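You operate a simulated robot arm through the tools that you are given. There is no shell and no other tool. Be economical: measure what you need, move in short steps, check, and stop when the job is done.

Carry out the task below with a simulated robot arm. There is one attempt and no reset: what you move stays moved.

TASK
Put the yellow glass in the pan with the blue handle.
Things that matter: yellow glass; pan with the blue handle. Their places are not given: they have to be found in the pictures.

It is judged by the outcome, as a careful person would: the job done as asked, and still so three seconds after it is handed in. It fails if anything else is knocked over, pushed out of place, dropped, spilled or broken.

THE ROBOT
A 6-joint arm with a two-finger parallel gripper, fixed in place. Base frame: the origin is at the foot of the arm, x ahead of it, y to its left, z up; the work surface is at about z = 850. Lengths are in mm, angles in rad, forces in N, time in s.
With the tool pointing down near the work surface it reaches from about 260 to 680 mm from the base axis. Its first joint turns from -1.152 to 1.152 rad. Payload 2.9 kg.
Tool frame: the origin (TCP) lies between the finger pads and is the grasp point; the fingertips stand 30 mm ahead of it; z points along the fingers, y is the line along which they close. The gripper opens to 110 mm. The fingers are 20 mm wide and 10 mm thick; the gripper's body (48 by 112 mm) begins 55 mm behind the TCP.
Orientation is that of the tool frame in the base frame, as a unit quaternion [x, y, z, w]. With the fingers straight down and closing along the base's y, the tool's x points along the base's -x, its y along +y and its z along -z.

THE INTERFACE
- The arm moves only by the tool step_arm. Its argument "commands" is a list of rows, each an object (a shift or turn left out is 0, a gripper value left out holds the last) with "offset": the shift along the tool's x, y, z in units of 50 mm (1.0 is 50 mm), a list of three; "angular": the turn, a rotation vector about the tool's x, y, z in units of 6 degrees (1.0 is 6 degrees), a list of three; "hand": the opening in per cent of the stroke, from 0 (shut) to 100 (fully open). In form: [{"offset": [dx, dy, dz], "angular": [rx, ry, rz], "hand": hand}, ...]. A call has 1 to 12 rows; each row shifts and turns the commanded pose from where the row before left it, along the tool's axes as they then stand. A call with a number of a shift or a turn outside -1 to 1 is refused whole. A row lasts 0.2 s, in which the tool goes at most 50 mm and 0.15 rad; a call with a longer step from one row to the next is refused whole, and so is a gripper value outside its range. A pose out of reach is approached as far as the arm can. The call stops where the force on the tool passes 40 N (or 10 N more than at its start, if that is more) or the arm is blocked; 0.2 s more then pass. The fingers move at their own pace (about 108 mm/s each) and stop on an object; they squeeze with about 40 N. The grip force told is the motor's: it shows also when the fingers shut on nothing. Time passes only in rows, and 0.2 s behind the last, so rows that do not move let the fingers close. It gives the time, the measured TCP pose, the force on the tool (base axes), the opening and the grip force at its end, in the units of the frame above (readings bear some noise).
- Cameras (640 x 400 px; columns grow to the right, rows downward): "scene" is fixed at [91.8, 446.4, 1393.8]; the picture's right is [-0.61, -0.80, 0.00], its down [-0.39, 0.30, -0.87] and it looks along [0.69, -0.53, -0.49] (base axes); focal length 370 px, centre (320, 200). "wrist" rides on the gripper at [-36, 0, -57] in the tool frame; the picture's right is [0.00, -1.00, 0.00], its down [0.97, 0.00, -0.24] and it looks along [0.24, 0.00, 0.97] (tool axes); focal length 218 px, centre (320, 200).
- get_image(camera): a new picture of that camera. No time passes.
- measure_at(camera, pixels): for up to 12 pixels [column, row] of the newest picture of that camera ("zoom" is the newest enlarged one), the place [x, y, z] in the base frame of the surface seen there, good to about 2 mm. No time passes.
- enlarge(camera, box): a new picture of the part [left, top, right, bottom] of that camera's present view, enlarged. No time passes.
- job_done(): hands the job in; it is judged then, once.

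Work in short steps. Measure before you move; look again where a grasp or a placing could have gone wrong, and mend it. You have 60 turns and 22 pictures in all, the two below and enlarged ones among them. Open the gripper and draw the arm clear of the work before you hand the job in, unless the task says otherwise; then end with one line.

The tools are called after ">>>" as a command line: name --argument value ..., lists and objects as JSON in quotes. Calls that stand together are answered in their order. step_arm: Moves the arm, as the interface text tells. Its arguments: {"type":"object","properties":{"commands":{"type":"array","items":{"type":"object","properties":{"offset":{"type":"array","items":{"type":"number"}},"angular":{"type":"array","items":{"type":"number"}},"hand":{"type":"number"}}}}},"required":["commands"]} The other tools are called the same way: get_image (camera) takes a picture; measure_at (camera, pixels) gives the place of the surface under pixels of a picture; enlarge (camera, box) takes an enlarged picture of a part of a camera's view; job_done () hands the job in.

At the start:

```text
clock: 0.0
ee_pos: [376.4, 186.6, 1206.7]
orientation: [0.0, 1.0, 0.0, 0.0]
force: [-0.1, 0.3, 0.3]
finger_gap: 110.1
gripper_force: 0.0
```

scene: 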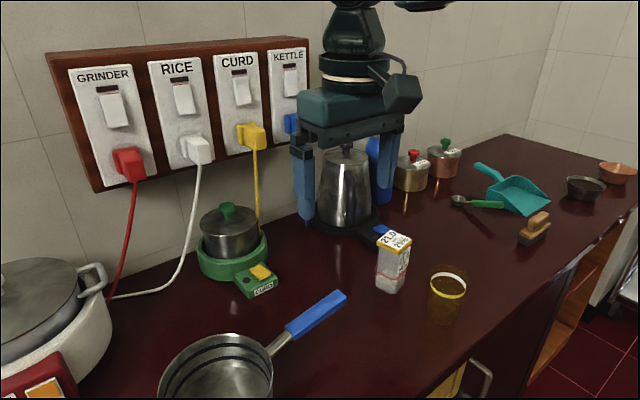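
wrist: 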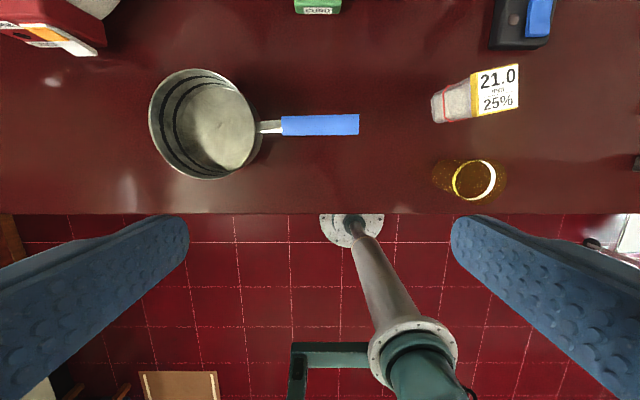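

The pan is at about (205,122) and the glass at about (472,180) in the wrist view. I'll measure both, plus the neighbouring box.

>>> measure_at --camera "wrist" --pixels '[[454, 180], [494, 180], [474, 161], [474, 199], [436, 180], [152, 122], [258, 122], [205, 71], [205, 178], [215, 125], [360, 124], [480, 110]]'

>>> measure_at --camera "scene" --pixels '[[430, 282], [465, 284], [447, 272], [447, 298], [443, 320], [378, 285], [402, 292], [394, 240], [220, 340], [215, 370], [345, 295], [460, 320]]'

>>> enlarge --camera "scene" --box '[360, 210, 520, 340]'

```text
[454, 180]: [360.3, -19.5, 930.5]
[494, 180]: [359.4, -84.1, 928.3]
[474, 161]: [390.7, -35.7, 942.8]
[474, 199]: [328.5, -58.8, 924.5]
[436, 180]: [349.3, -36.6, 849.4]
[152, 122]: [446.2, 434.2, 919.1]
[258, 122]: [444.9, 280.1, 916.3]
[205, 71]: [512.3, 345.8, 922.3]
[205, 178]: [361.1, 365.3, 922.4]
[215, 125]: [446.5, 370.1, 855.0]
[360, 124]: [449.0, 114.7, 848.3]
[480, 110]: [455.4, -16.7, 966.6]
```

```text
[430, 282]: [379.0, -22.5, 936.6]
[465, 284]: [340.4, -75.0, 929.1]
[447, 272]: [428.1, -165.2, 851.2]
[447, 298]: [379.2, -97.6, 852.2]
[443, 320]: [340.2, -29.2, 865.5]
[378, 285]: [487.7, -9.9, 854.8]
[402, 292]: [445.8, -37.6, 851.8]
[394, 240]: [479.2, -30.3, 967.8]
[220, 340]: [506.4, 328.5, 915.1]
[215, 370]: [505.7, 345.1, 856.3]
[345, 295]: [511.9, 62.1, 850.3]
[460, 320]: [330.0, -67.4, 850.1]
```

```text
3.08 times, centred on (440, 275) of scene
```

zoom: 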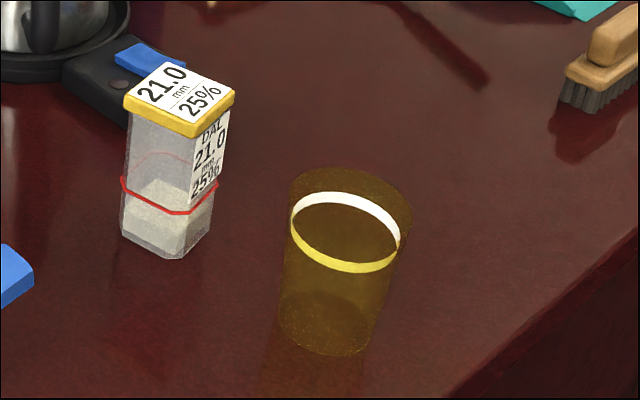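

The glass is centred at about (360,-51), roughly 65–70 mm wide, with its rim near z≈950. The pan is centred at about (446,357), with its rim at z≈920 and its floor at z≈855. I'll move above the glass first.

>>> step_arm --commands '[{"offset": [0.065, -0.95, 0], "hand": 100}, {"offset": [0.065, -0.95, 0]}, {"offset": [0.065, -0.95, 0]}, {"offset": [0.065, -0.95, 0]}, {"offset": [0.065, -0.95, 0]}, {"offset": [0, 0, 0.9]}, {"offset": [0, 0, 0.9]}, {"offset": [0, 0, 0.9]}, {"offset": [0, 0, 0]}]'

>>> get_image --camera "wrist"

```text
clock: 2.0
ee_pos: [360.9, -51.4, 1073.3]
orientation: [0.0, 1.0, 0.0, 0.0]
force: [-0.3, -0.1, 0.1]
finger_gap: 110.1
gripper_force: 0.0
```

```text
18 pictures are left
```

wrist: 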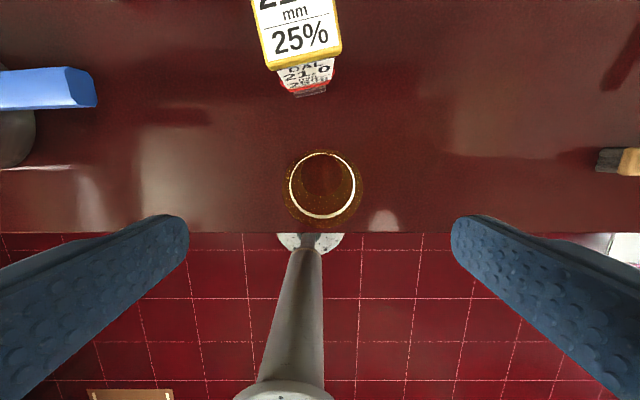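

The glass sits centred between the fingers. I'll measure the box's near edge and the glass rim before going down.

>>> measure_at --camera "wrist" --pixels '[[283, 186], [290, 186], [356, 186], [363, 186], [322, 150], [322, 222], [302, 66], [305, 88], [322, 190]]'

>>> step_arm --commands '[{"offset": [0, 0, 0.8]}, {"offset": [0, 0, 0.8]}, {"offset": [0, 0, 0]}]'

```text
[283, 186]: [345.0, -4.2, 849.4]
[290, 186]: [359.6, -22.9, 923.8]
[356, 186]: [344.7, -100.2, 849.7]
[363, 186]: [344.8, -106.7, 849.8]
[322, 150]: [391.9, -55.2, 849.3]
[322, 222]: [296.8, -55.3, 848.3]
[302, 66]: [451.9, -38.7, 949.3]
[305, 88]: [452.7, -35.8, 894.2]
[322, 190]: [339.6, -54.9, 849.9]
```

```text
clock: 2.8
ee_pos: [361.5, -52.8, 992.5]
orientation: [0.0, 1.0, 0.0, 0.0]
force: [-0.1, 0.7, 0.4]
finger_gap: 110.0
gripper_force: 0.1
```

Box clearance is fine. I'm going down to z≈922 and closing on the glass.

>>> step_arm --commands '[{"offset": [0, 0, 0.5]}, {"offset": [0, 0, 0.5]}, {"offset": [0, 0, 0.4]}, {"offset": [0, 0, 0]}]'

>>> enlarge --camera "scene" --box '[340, 180, 560, 340]'

```text
clock: 3.8
ee_pos: [359.3, -51.7, 921.1]
orientation: [-0.001, 1.0, 0.0, 0.0]
force: [0.8, 0.2, 0.2]
finger_gap: 110.0
gripper_force: 0.1
```

```text
2.50 times, centred on (450, 260) of scene
```

zoom: 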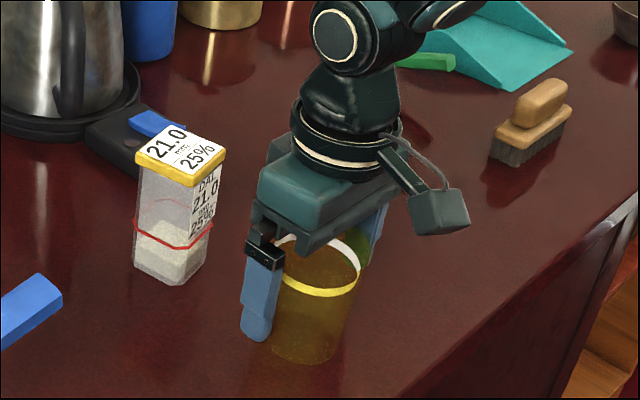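

The fingers straddle the glass without touching it. I'm closing the gripper.

>>> step_arm --commands '[{"hand": 75}, {"hand": 60}, {"hand": 50}, {"hand": 50}, {"hand": 50}]'

```text
clock: 5.0
ee_pos: [360.2, -51.7, 920.2]
orientation: [0.0, 1.0, 0.0, 0.0]
force: [-0.1, 0.6, 0.5]
finger_gap: 70.7
gripper_force: 39.8
```

Gripped at 70.7 mm with 40 N. Now I'll lift slowly.

>>> step_arm --commands '[{"offset": [0, 0, -0.3]}, {"offset": [0, 0, -0.6]}, {"offset": [0, 0, -0.8]}, {"offset": [0, 0, -0.8]}, {"offset": [0, 0, -0.8]}, {"offset": [0, 0, -0.5]}, {"offset": [0, 0, 0]}]'

>>> get_image --camera "scene"

```text
clock: 6.6
ee_pos: [358.7, -48.4, 1111.4]
orientation: [0.0, 1.0, 0.0, 0.0]
force: [0.2, -0.4, -1.0]
finger_gap: 55.0
gripper_force: 0.1
```

```text
16 pictures are left
```

scene: 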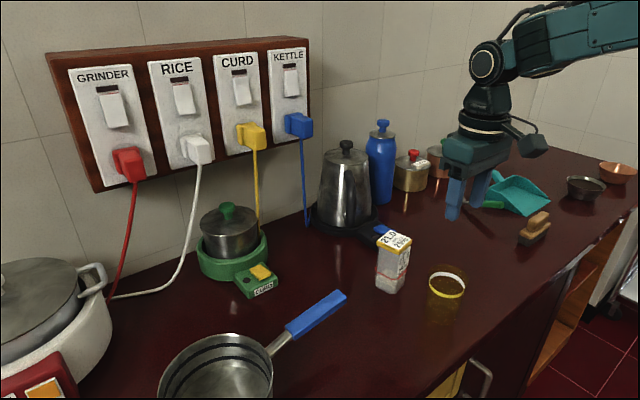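

The glass slipped out of the fingers, but it still stands upright. I'll look closely at its shape and position.

>>> enlarge --camera "scene" --box '[400, 250, 496, 340]'

>>> get_image --camera "wrist"

```text
4.44 times, centred on (448, 295) of scene
```

zoom: 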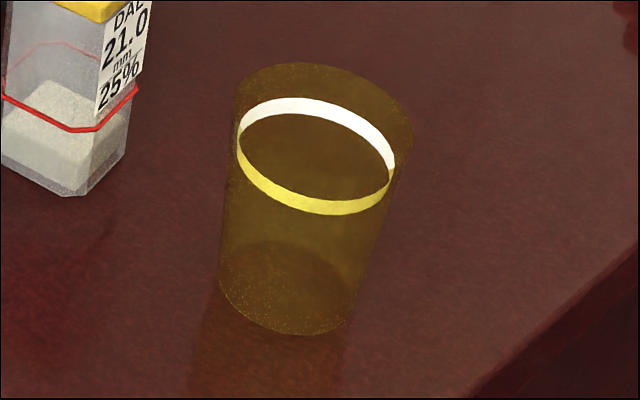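

```text
14 pictures are left
```

wrist: 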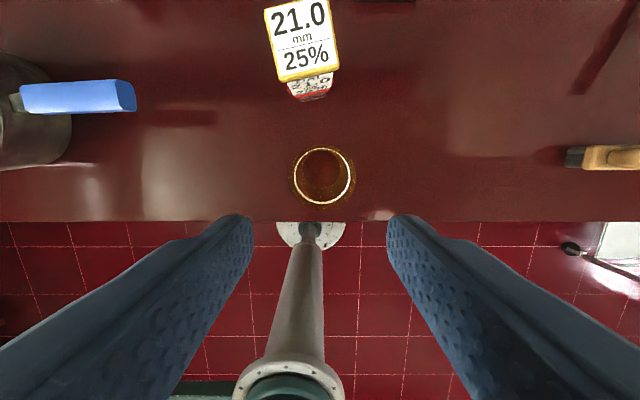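

The glass is tapered, wider at the top, with its rim near z≈946, so I was probably gripping only the rim edge. I'll re-measure, then grip lower at about z=902, with the fingers commanded tighter and a slower lift.

>>> measure_at --camera "wrist" --pixels '[[294, 176], [295, 178], [352, 176], [351, 178], [322, 148], [322, 149], [322, 202], [322, 203], [310, 200], [335, 200]]'

>>> step_arm --commands '[{"offset": [0, 0, -0.1], "hand": 100}, {"offset": [0, 0, 0], "hand": 100}, {"offset": [0, 0, 0], "hand": 100}]'

```text
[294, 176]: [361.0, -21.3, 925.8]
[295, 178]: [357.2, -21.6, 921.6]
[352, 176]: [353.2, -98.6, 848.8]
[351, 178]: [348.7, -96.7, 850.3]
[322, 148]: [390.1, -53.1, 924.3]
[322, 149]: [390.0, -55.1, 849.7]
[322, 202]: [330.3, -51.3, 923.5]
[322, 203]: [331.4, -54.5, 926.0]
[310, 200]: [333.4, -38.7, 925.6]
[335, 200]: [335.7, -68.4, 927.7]
```

```text
clock: 7.4
ee_pos: [360.1, -50.4, 1115.7]
orientation: [0.0, 1.0, -0.001, 0.0]
force: [0.3, 0.0, 0.6]
finger_gap: 110.1
gripper_force: 0.1
```

The glass hasn't moved and is centred near (360,-52). I'm descending to z≈902.

>>> step_arm --commands '[{"offset": [0, 0, 0.8]}, {"offset": [0, 0, 0.8]}, {"offset": [0, 0, 0.8]}, {"offset": [0, 0, 0.6]}, {"offset": [0, 0, 0.5]}, {"offset": [0, 0, 0.4]}, {"offset": [0, 0, 0.2]}, {"offset": [0, 0, 0.16]}, {"offset": [0, 0, 0]}]'

```text
clock: 9.4
ee_pos: [359.7, -49.7, 902.5]
orientation: [0.0, 1.0, 0.001, 0.0]
force: [0.2, 0.7, 0.1]
finger_gap: 109.9
gripper_force: 0.0
```

No contact on the way down. I'm closing fully and checking the gap.

>>> step_arm --commands '[{"hand": 70}, {"hand": 60}, {"hand": 30}, {"hand": 0}, {"hand": 0}, {"hand": 0}, {"hand": 0}]'

>>> enlarge --camera "scene" --box '[380, 220, 530, 340]'

```text
clock: 11.0
ee_pos: [359.6, -50.9, 902.9]
orientation: [0.0, 1.0, -0.001, 0.0]
force: [-0.2, 0.0, -0.4]
finger_gap: 69.7
gripper_force: 39.6
```

```text
3.33 times, centred on (455, 280) of scene
```

zoom: 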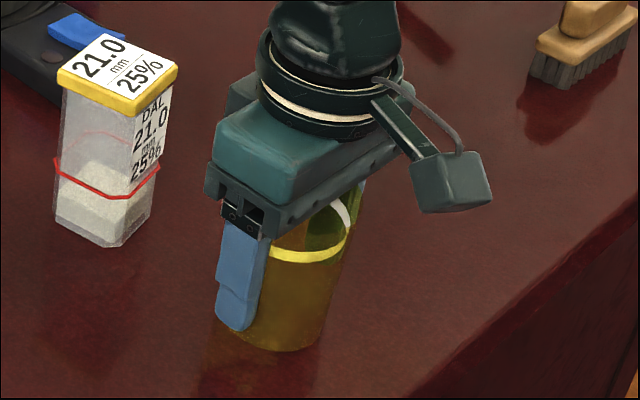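

The gap is 69.7 mm, slightly below the wider rim. I'll lift a little, slowly, to test the hold.

>>> step_arm --commands '[{"offset": [0, 0, -0.04], "hand": 0}, {"offset": [0, 0, -0.06]}, {"offset": [0, 0, -0.1]}, {"offset": [0, 0, -0.1]}, {"offset": [0, 0, -0.1]}, {"offset": [0, 0, 0]}]'

>>> enlarge --camera "scene" --box '[380, 220, 530, 340]'

```text
clock: 12.4
ee_pos: [360.6, -49.4, 922.3]
orientation: [0.0, 1.0, -0.001, 0.0]
force: [0.0, -0.7, -1.4]
finger_gap: 69.5
gripper_force: 40.4
```

```text
3.33 times, centred on (455, 280) of scene
```

zoom: 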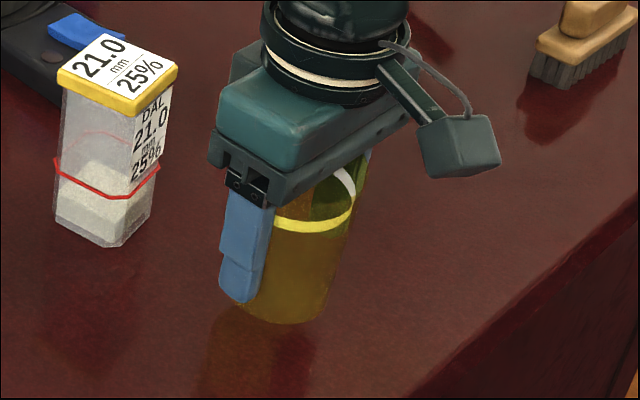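

The glass rises with the gripper, at 69.5 mm and 40 N. I'll lift further in gentle steps.

>>> step_arm --commands '[{"offset": [0, 0, -0.1]}, {"offset": [0, 0, -0.2]}, {"offset": [0, 0, -0.3]}, {"offset": [0, 0, -0.3]}, {"offset": [0, 0, -0.3]}, {"offset": [0, 0, -0.3]}, {"offset": [0, 0, -0.3]}, {"offset": [0, 0, -0.3]}, {"offset": [0, 0, -0.2]}, {"offset": [0, 0, -0.1]}, {"offset": [0, 0, 0]}]'

```text
clock: 14.8
ee_pos: [360.2, -49.9, 1043.8]
orientation: [0.0, 1.0, 0.0, -0.001]
force: [-0.1, 0.3, -0.6]
finger_gap: 69.7
gripper_force: 40.6
```

Still held. I'm carrying it towards the pan at a moderate pace.

>>> step_arm --commands '[{"offset": [0, 0.1, 0]}, {"offset": [0, 0.25, 0]}, {"offset": [0, 0.4, 0]}, {"offset": [0, 0.5, 0]}, {"offset": [0, 0.5, 0]}, {"offset": [0, 0.5, 0]}, {"offset": [-0.1, 0.5, 0]}, {"offset": [-0.1, 0.5, 0]}, {"offset": [-0.1, 0.4, 0]}, {"offset": [0, 0.25, 0]}, {"offset": [0, 0.1, 0]}, {"offset": [0, 0, 0]}]'

>>> get_image --camera "scene"

```text
clock: 17.4
ee_pos: [377.1, 149.6, 1042.8]
orientation: [0.001, 1.0, 0.0, 0.0]
force: [1.0, -0.1, -1.6]
finger_gap: 69.2
gripper_force: 39.8
```

```text
11 pictures are left
```

scene: 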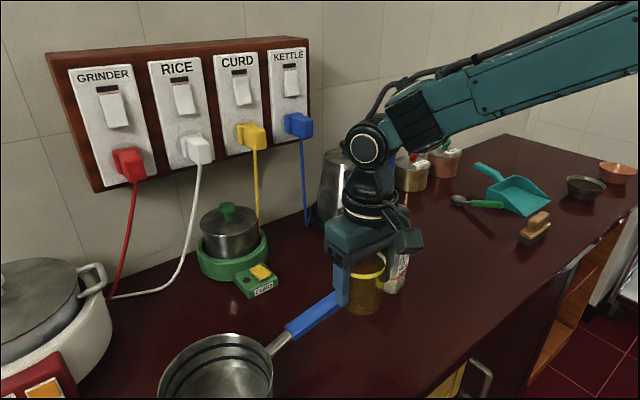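

Glass still held. I'm continuing to above the pan centre at (446,357).

>>> step_arm --commands '[{"offset": [-0.03, 0.1, 0]}, {"offset": [-0.1, 0.25, 0]}, {"offset": [-0.15, 0.4, 0]}, {"offset": [-0.15, 0.5, 0]}, {"offset": [-0.2, 0.55, 0]}, {"offset": [-0.2, 0.55, 0]}, {"offset": [-0.2, 0.55, 0]}, {"offset": [-0.15, 0.5, 0]}, {"offset": [-0.1, 0.4, 0]}, {"offset": [-0.07, 0.25, 0]}, {"offset": [-0.03, 0.1, 0]}, {"offset": [0, 0, 0]}]'

>>> get_image --camera "scene"

>>> get_image --camera "wrist"

```text
clock: 20.0
ee_pos: [444.2, 355.8, 1043.0]
orientation: [-0.001, 1.0, 0.0, -0.001]
force: [0.2, -0.5, -1.1]
finger_gap: 69.5
gripper_force: 39.6
```

```text
10 pictures are left
```

scene: 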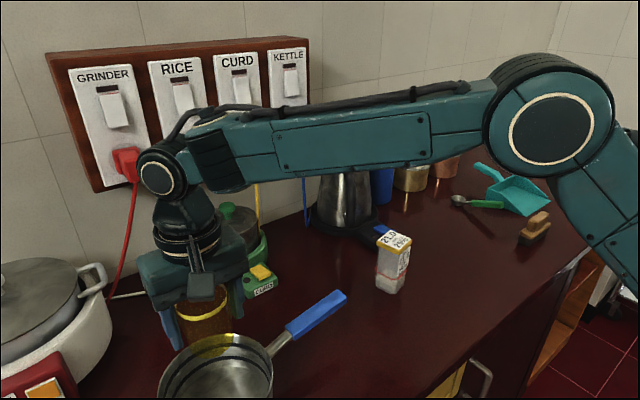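

```text
9 pictures are left
```

wrist: 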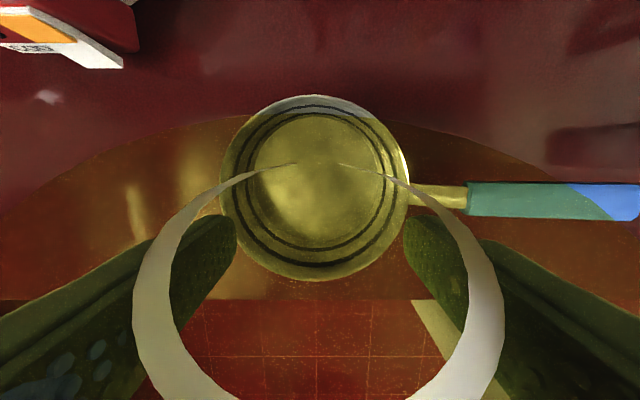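

The arm is over the pan. I'll measure the rim and inside again to centre precisely.

>>> measure_at --camera "wrist" --pixels '[[223, 186], [406, 186], [314, 97], [314, 278], [314, 200], [255, 186], [372, 186], [314, 120], [314, 240]]'

```text
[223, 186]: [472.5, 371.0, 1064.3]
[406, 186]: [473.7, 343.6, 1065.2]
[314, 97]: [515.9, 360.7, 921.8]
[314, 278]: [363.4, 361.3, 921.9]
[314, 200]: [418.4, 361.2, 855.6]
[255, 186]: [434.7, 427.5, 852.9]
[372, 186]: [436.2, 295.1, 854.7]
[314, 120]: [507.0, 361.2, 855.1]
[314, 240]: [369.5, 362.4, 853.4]
```

The pan's inside is centred at about (439,361) with its floor at z≈855, so the glass bottom touches at TCP z≈907. I'll shift slightly and lower to z≈915.

>>> step_arm --commands '[{"offset": [0.1, 0.1, 0]}, {"offset": [0, 0, 0.15]}, {"offset": [0, 0, 0.3]}, {"offset": [0, 0, 0.4]}, {"offset": [0, 0, 0.4]}, {"offset": [0, 0, 0.4]}, {"offset": [0, 0, 0.4]}, {"offset": [0, 0, 0.3]}, {"offset": [0, 0, 0.15]}, {"offset": [0, 0, 0.05]}, {"offset": [0, 0, 0]}]'

>>> enlarge --camera "scene" --box '[110, 260, 340, 400]'

```text
clock: 22.4
ee_pos: [439.6, 361.3, 913.8]
orientation: [0.0, 1.0, 0.0, 0.0]
force: [0.4, -0.4, -1.2]
finger_gap: 69.4
gripper_force: 40.1
```

```text
2.78 times, centred on (225, 330) of scene
```

zoom: 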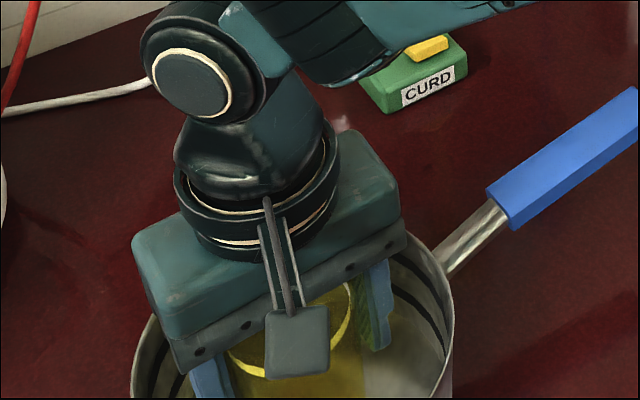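

The glass is inside the pan and clear of its walls. I'll lower it in tiny steps until it touches.

>>> step_arm --commands '[{"offset": [0, 0, 0.04]}, {"offset": [0, 0, 0.04]}, {"offset": [0, 0, 0.03]}, {"offset": [0, 0, 0]}]'

```text
clock: 23.4
ee_pos: [440.8, 362.8, 910.5]
orientation: [-0.001, 1.0, 0.0, 0.0]
force: [-0.4, -0.4, -1.9]
finger_gap: 69.6
gripper_force: 40.2
```

>>> step_arm --commands '[{"offset": [0, 0, 0.02]}, {"offset": [0, 0, 0.02]}, {"offset": [0, 0, 0]}]'

```text
clock: 24.2
ee_pos: [439.6, 361.1, 908.8]
orientation: [0.0, 1.0, 0.0, 0.0]
force: [-0.5, 0.5, -0.7]
finger_gap: 69.3
gripper_force: 39.7
```

>>> step_arm --commands '[{"offset": [0, 0, 0.03]}, {"offset": [0, 0, 0.02]}, {"offset": [0, 0, 0]}]'

```text
clock: 25.0
ee_pos: [440.0, 361.6, 907.2]
orientation: [0.001, 1.0, 0.001, 0.001]
force: [-1.7, -5.2, 17.8]
finger_gap: 69.4
gripper_force: 40.1
```

Contact at 18 N, so the glass is on the pan floor. I'll back off 1 mm and open gently to about 88 mm.

>>> step_arm --commands '[{"offset": [0, 0, -0.03]}, {"hand": 66}, {"hand": 70}, {"hand": 75}, {"hand": 80}, {"hand": 80}, {"hand": 80}]'

```text
clock: 26.6
ee_pos: [438.9, 361.0, 906.3]
orientation: [0.0, 1.0, 0.0, 0.0]
force: [-0.3, 0.2, -0.4]
finger_gap: 87.9
gripper_force: 0.0
```

Released at an 88 mm opening with no side force. I'm rising straight up.

>>> step_arm --commands '[{"offset": [0, 0, -0.1]}, {"offset": [0, 0, -0.3]}, {"offset": [0, 0, -0.5]}, {"offset": [0, 0, -0.8]}, {"offset": [0, 0, -0.8]}, {"offset": [0, 0, -0.8]}, {"offset": [0, 0, -0.8]}, {"offset": [0, 0, -0.8]}, {"offset": [0, 0, 0]}]'

>>> get_image --camera "scene"

>>> get_image --camera "wrist"

```text
clock: 28.6
ee_pos: [439.3, 363.2, 1152.2]
orientation: [0.0, 1.0, 0.0, 0.001]
force: [0.1, 0.8, 0.5]
finger_gap: 88.3
gripper_force: 0.1
```

```text
7 pictures are left
```

scene: 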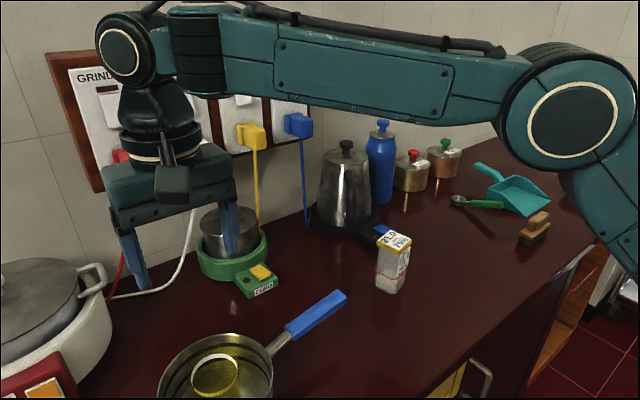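

```text
6 pictures are left
```

wrist: 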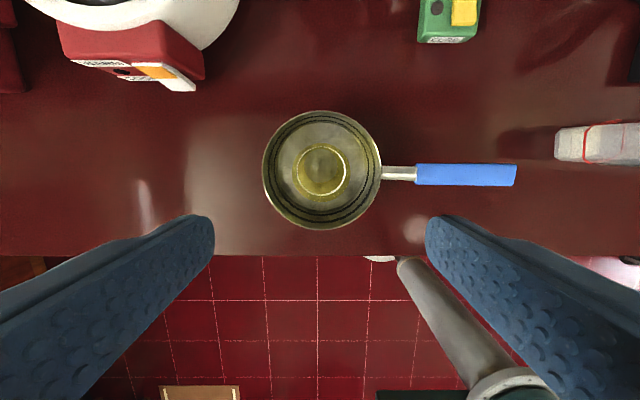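

The glass stands upright in the middle of the pan, the pan hasn't moved, and nothing else was disturbed. The gripper is open and well clear, so I'm handing in.

>>> job_done

```text
The job is handed in.
```

The yellow glass is standing upright in the pan with the blue handle; it slipped from my first grip without moving or tipping, and nothing else was disturbed.
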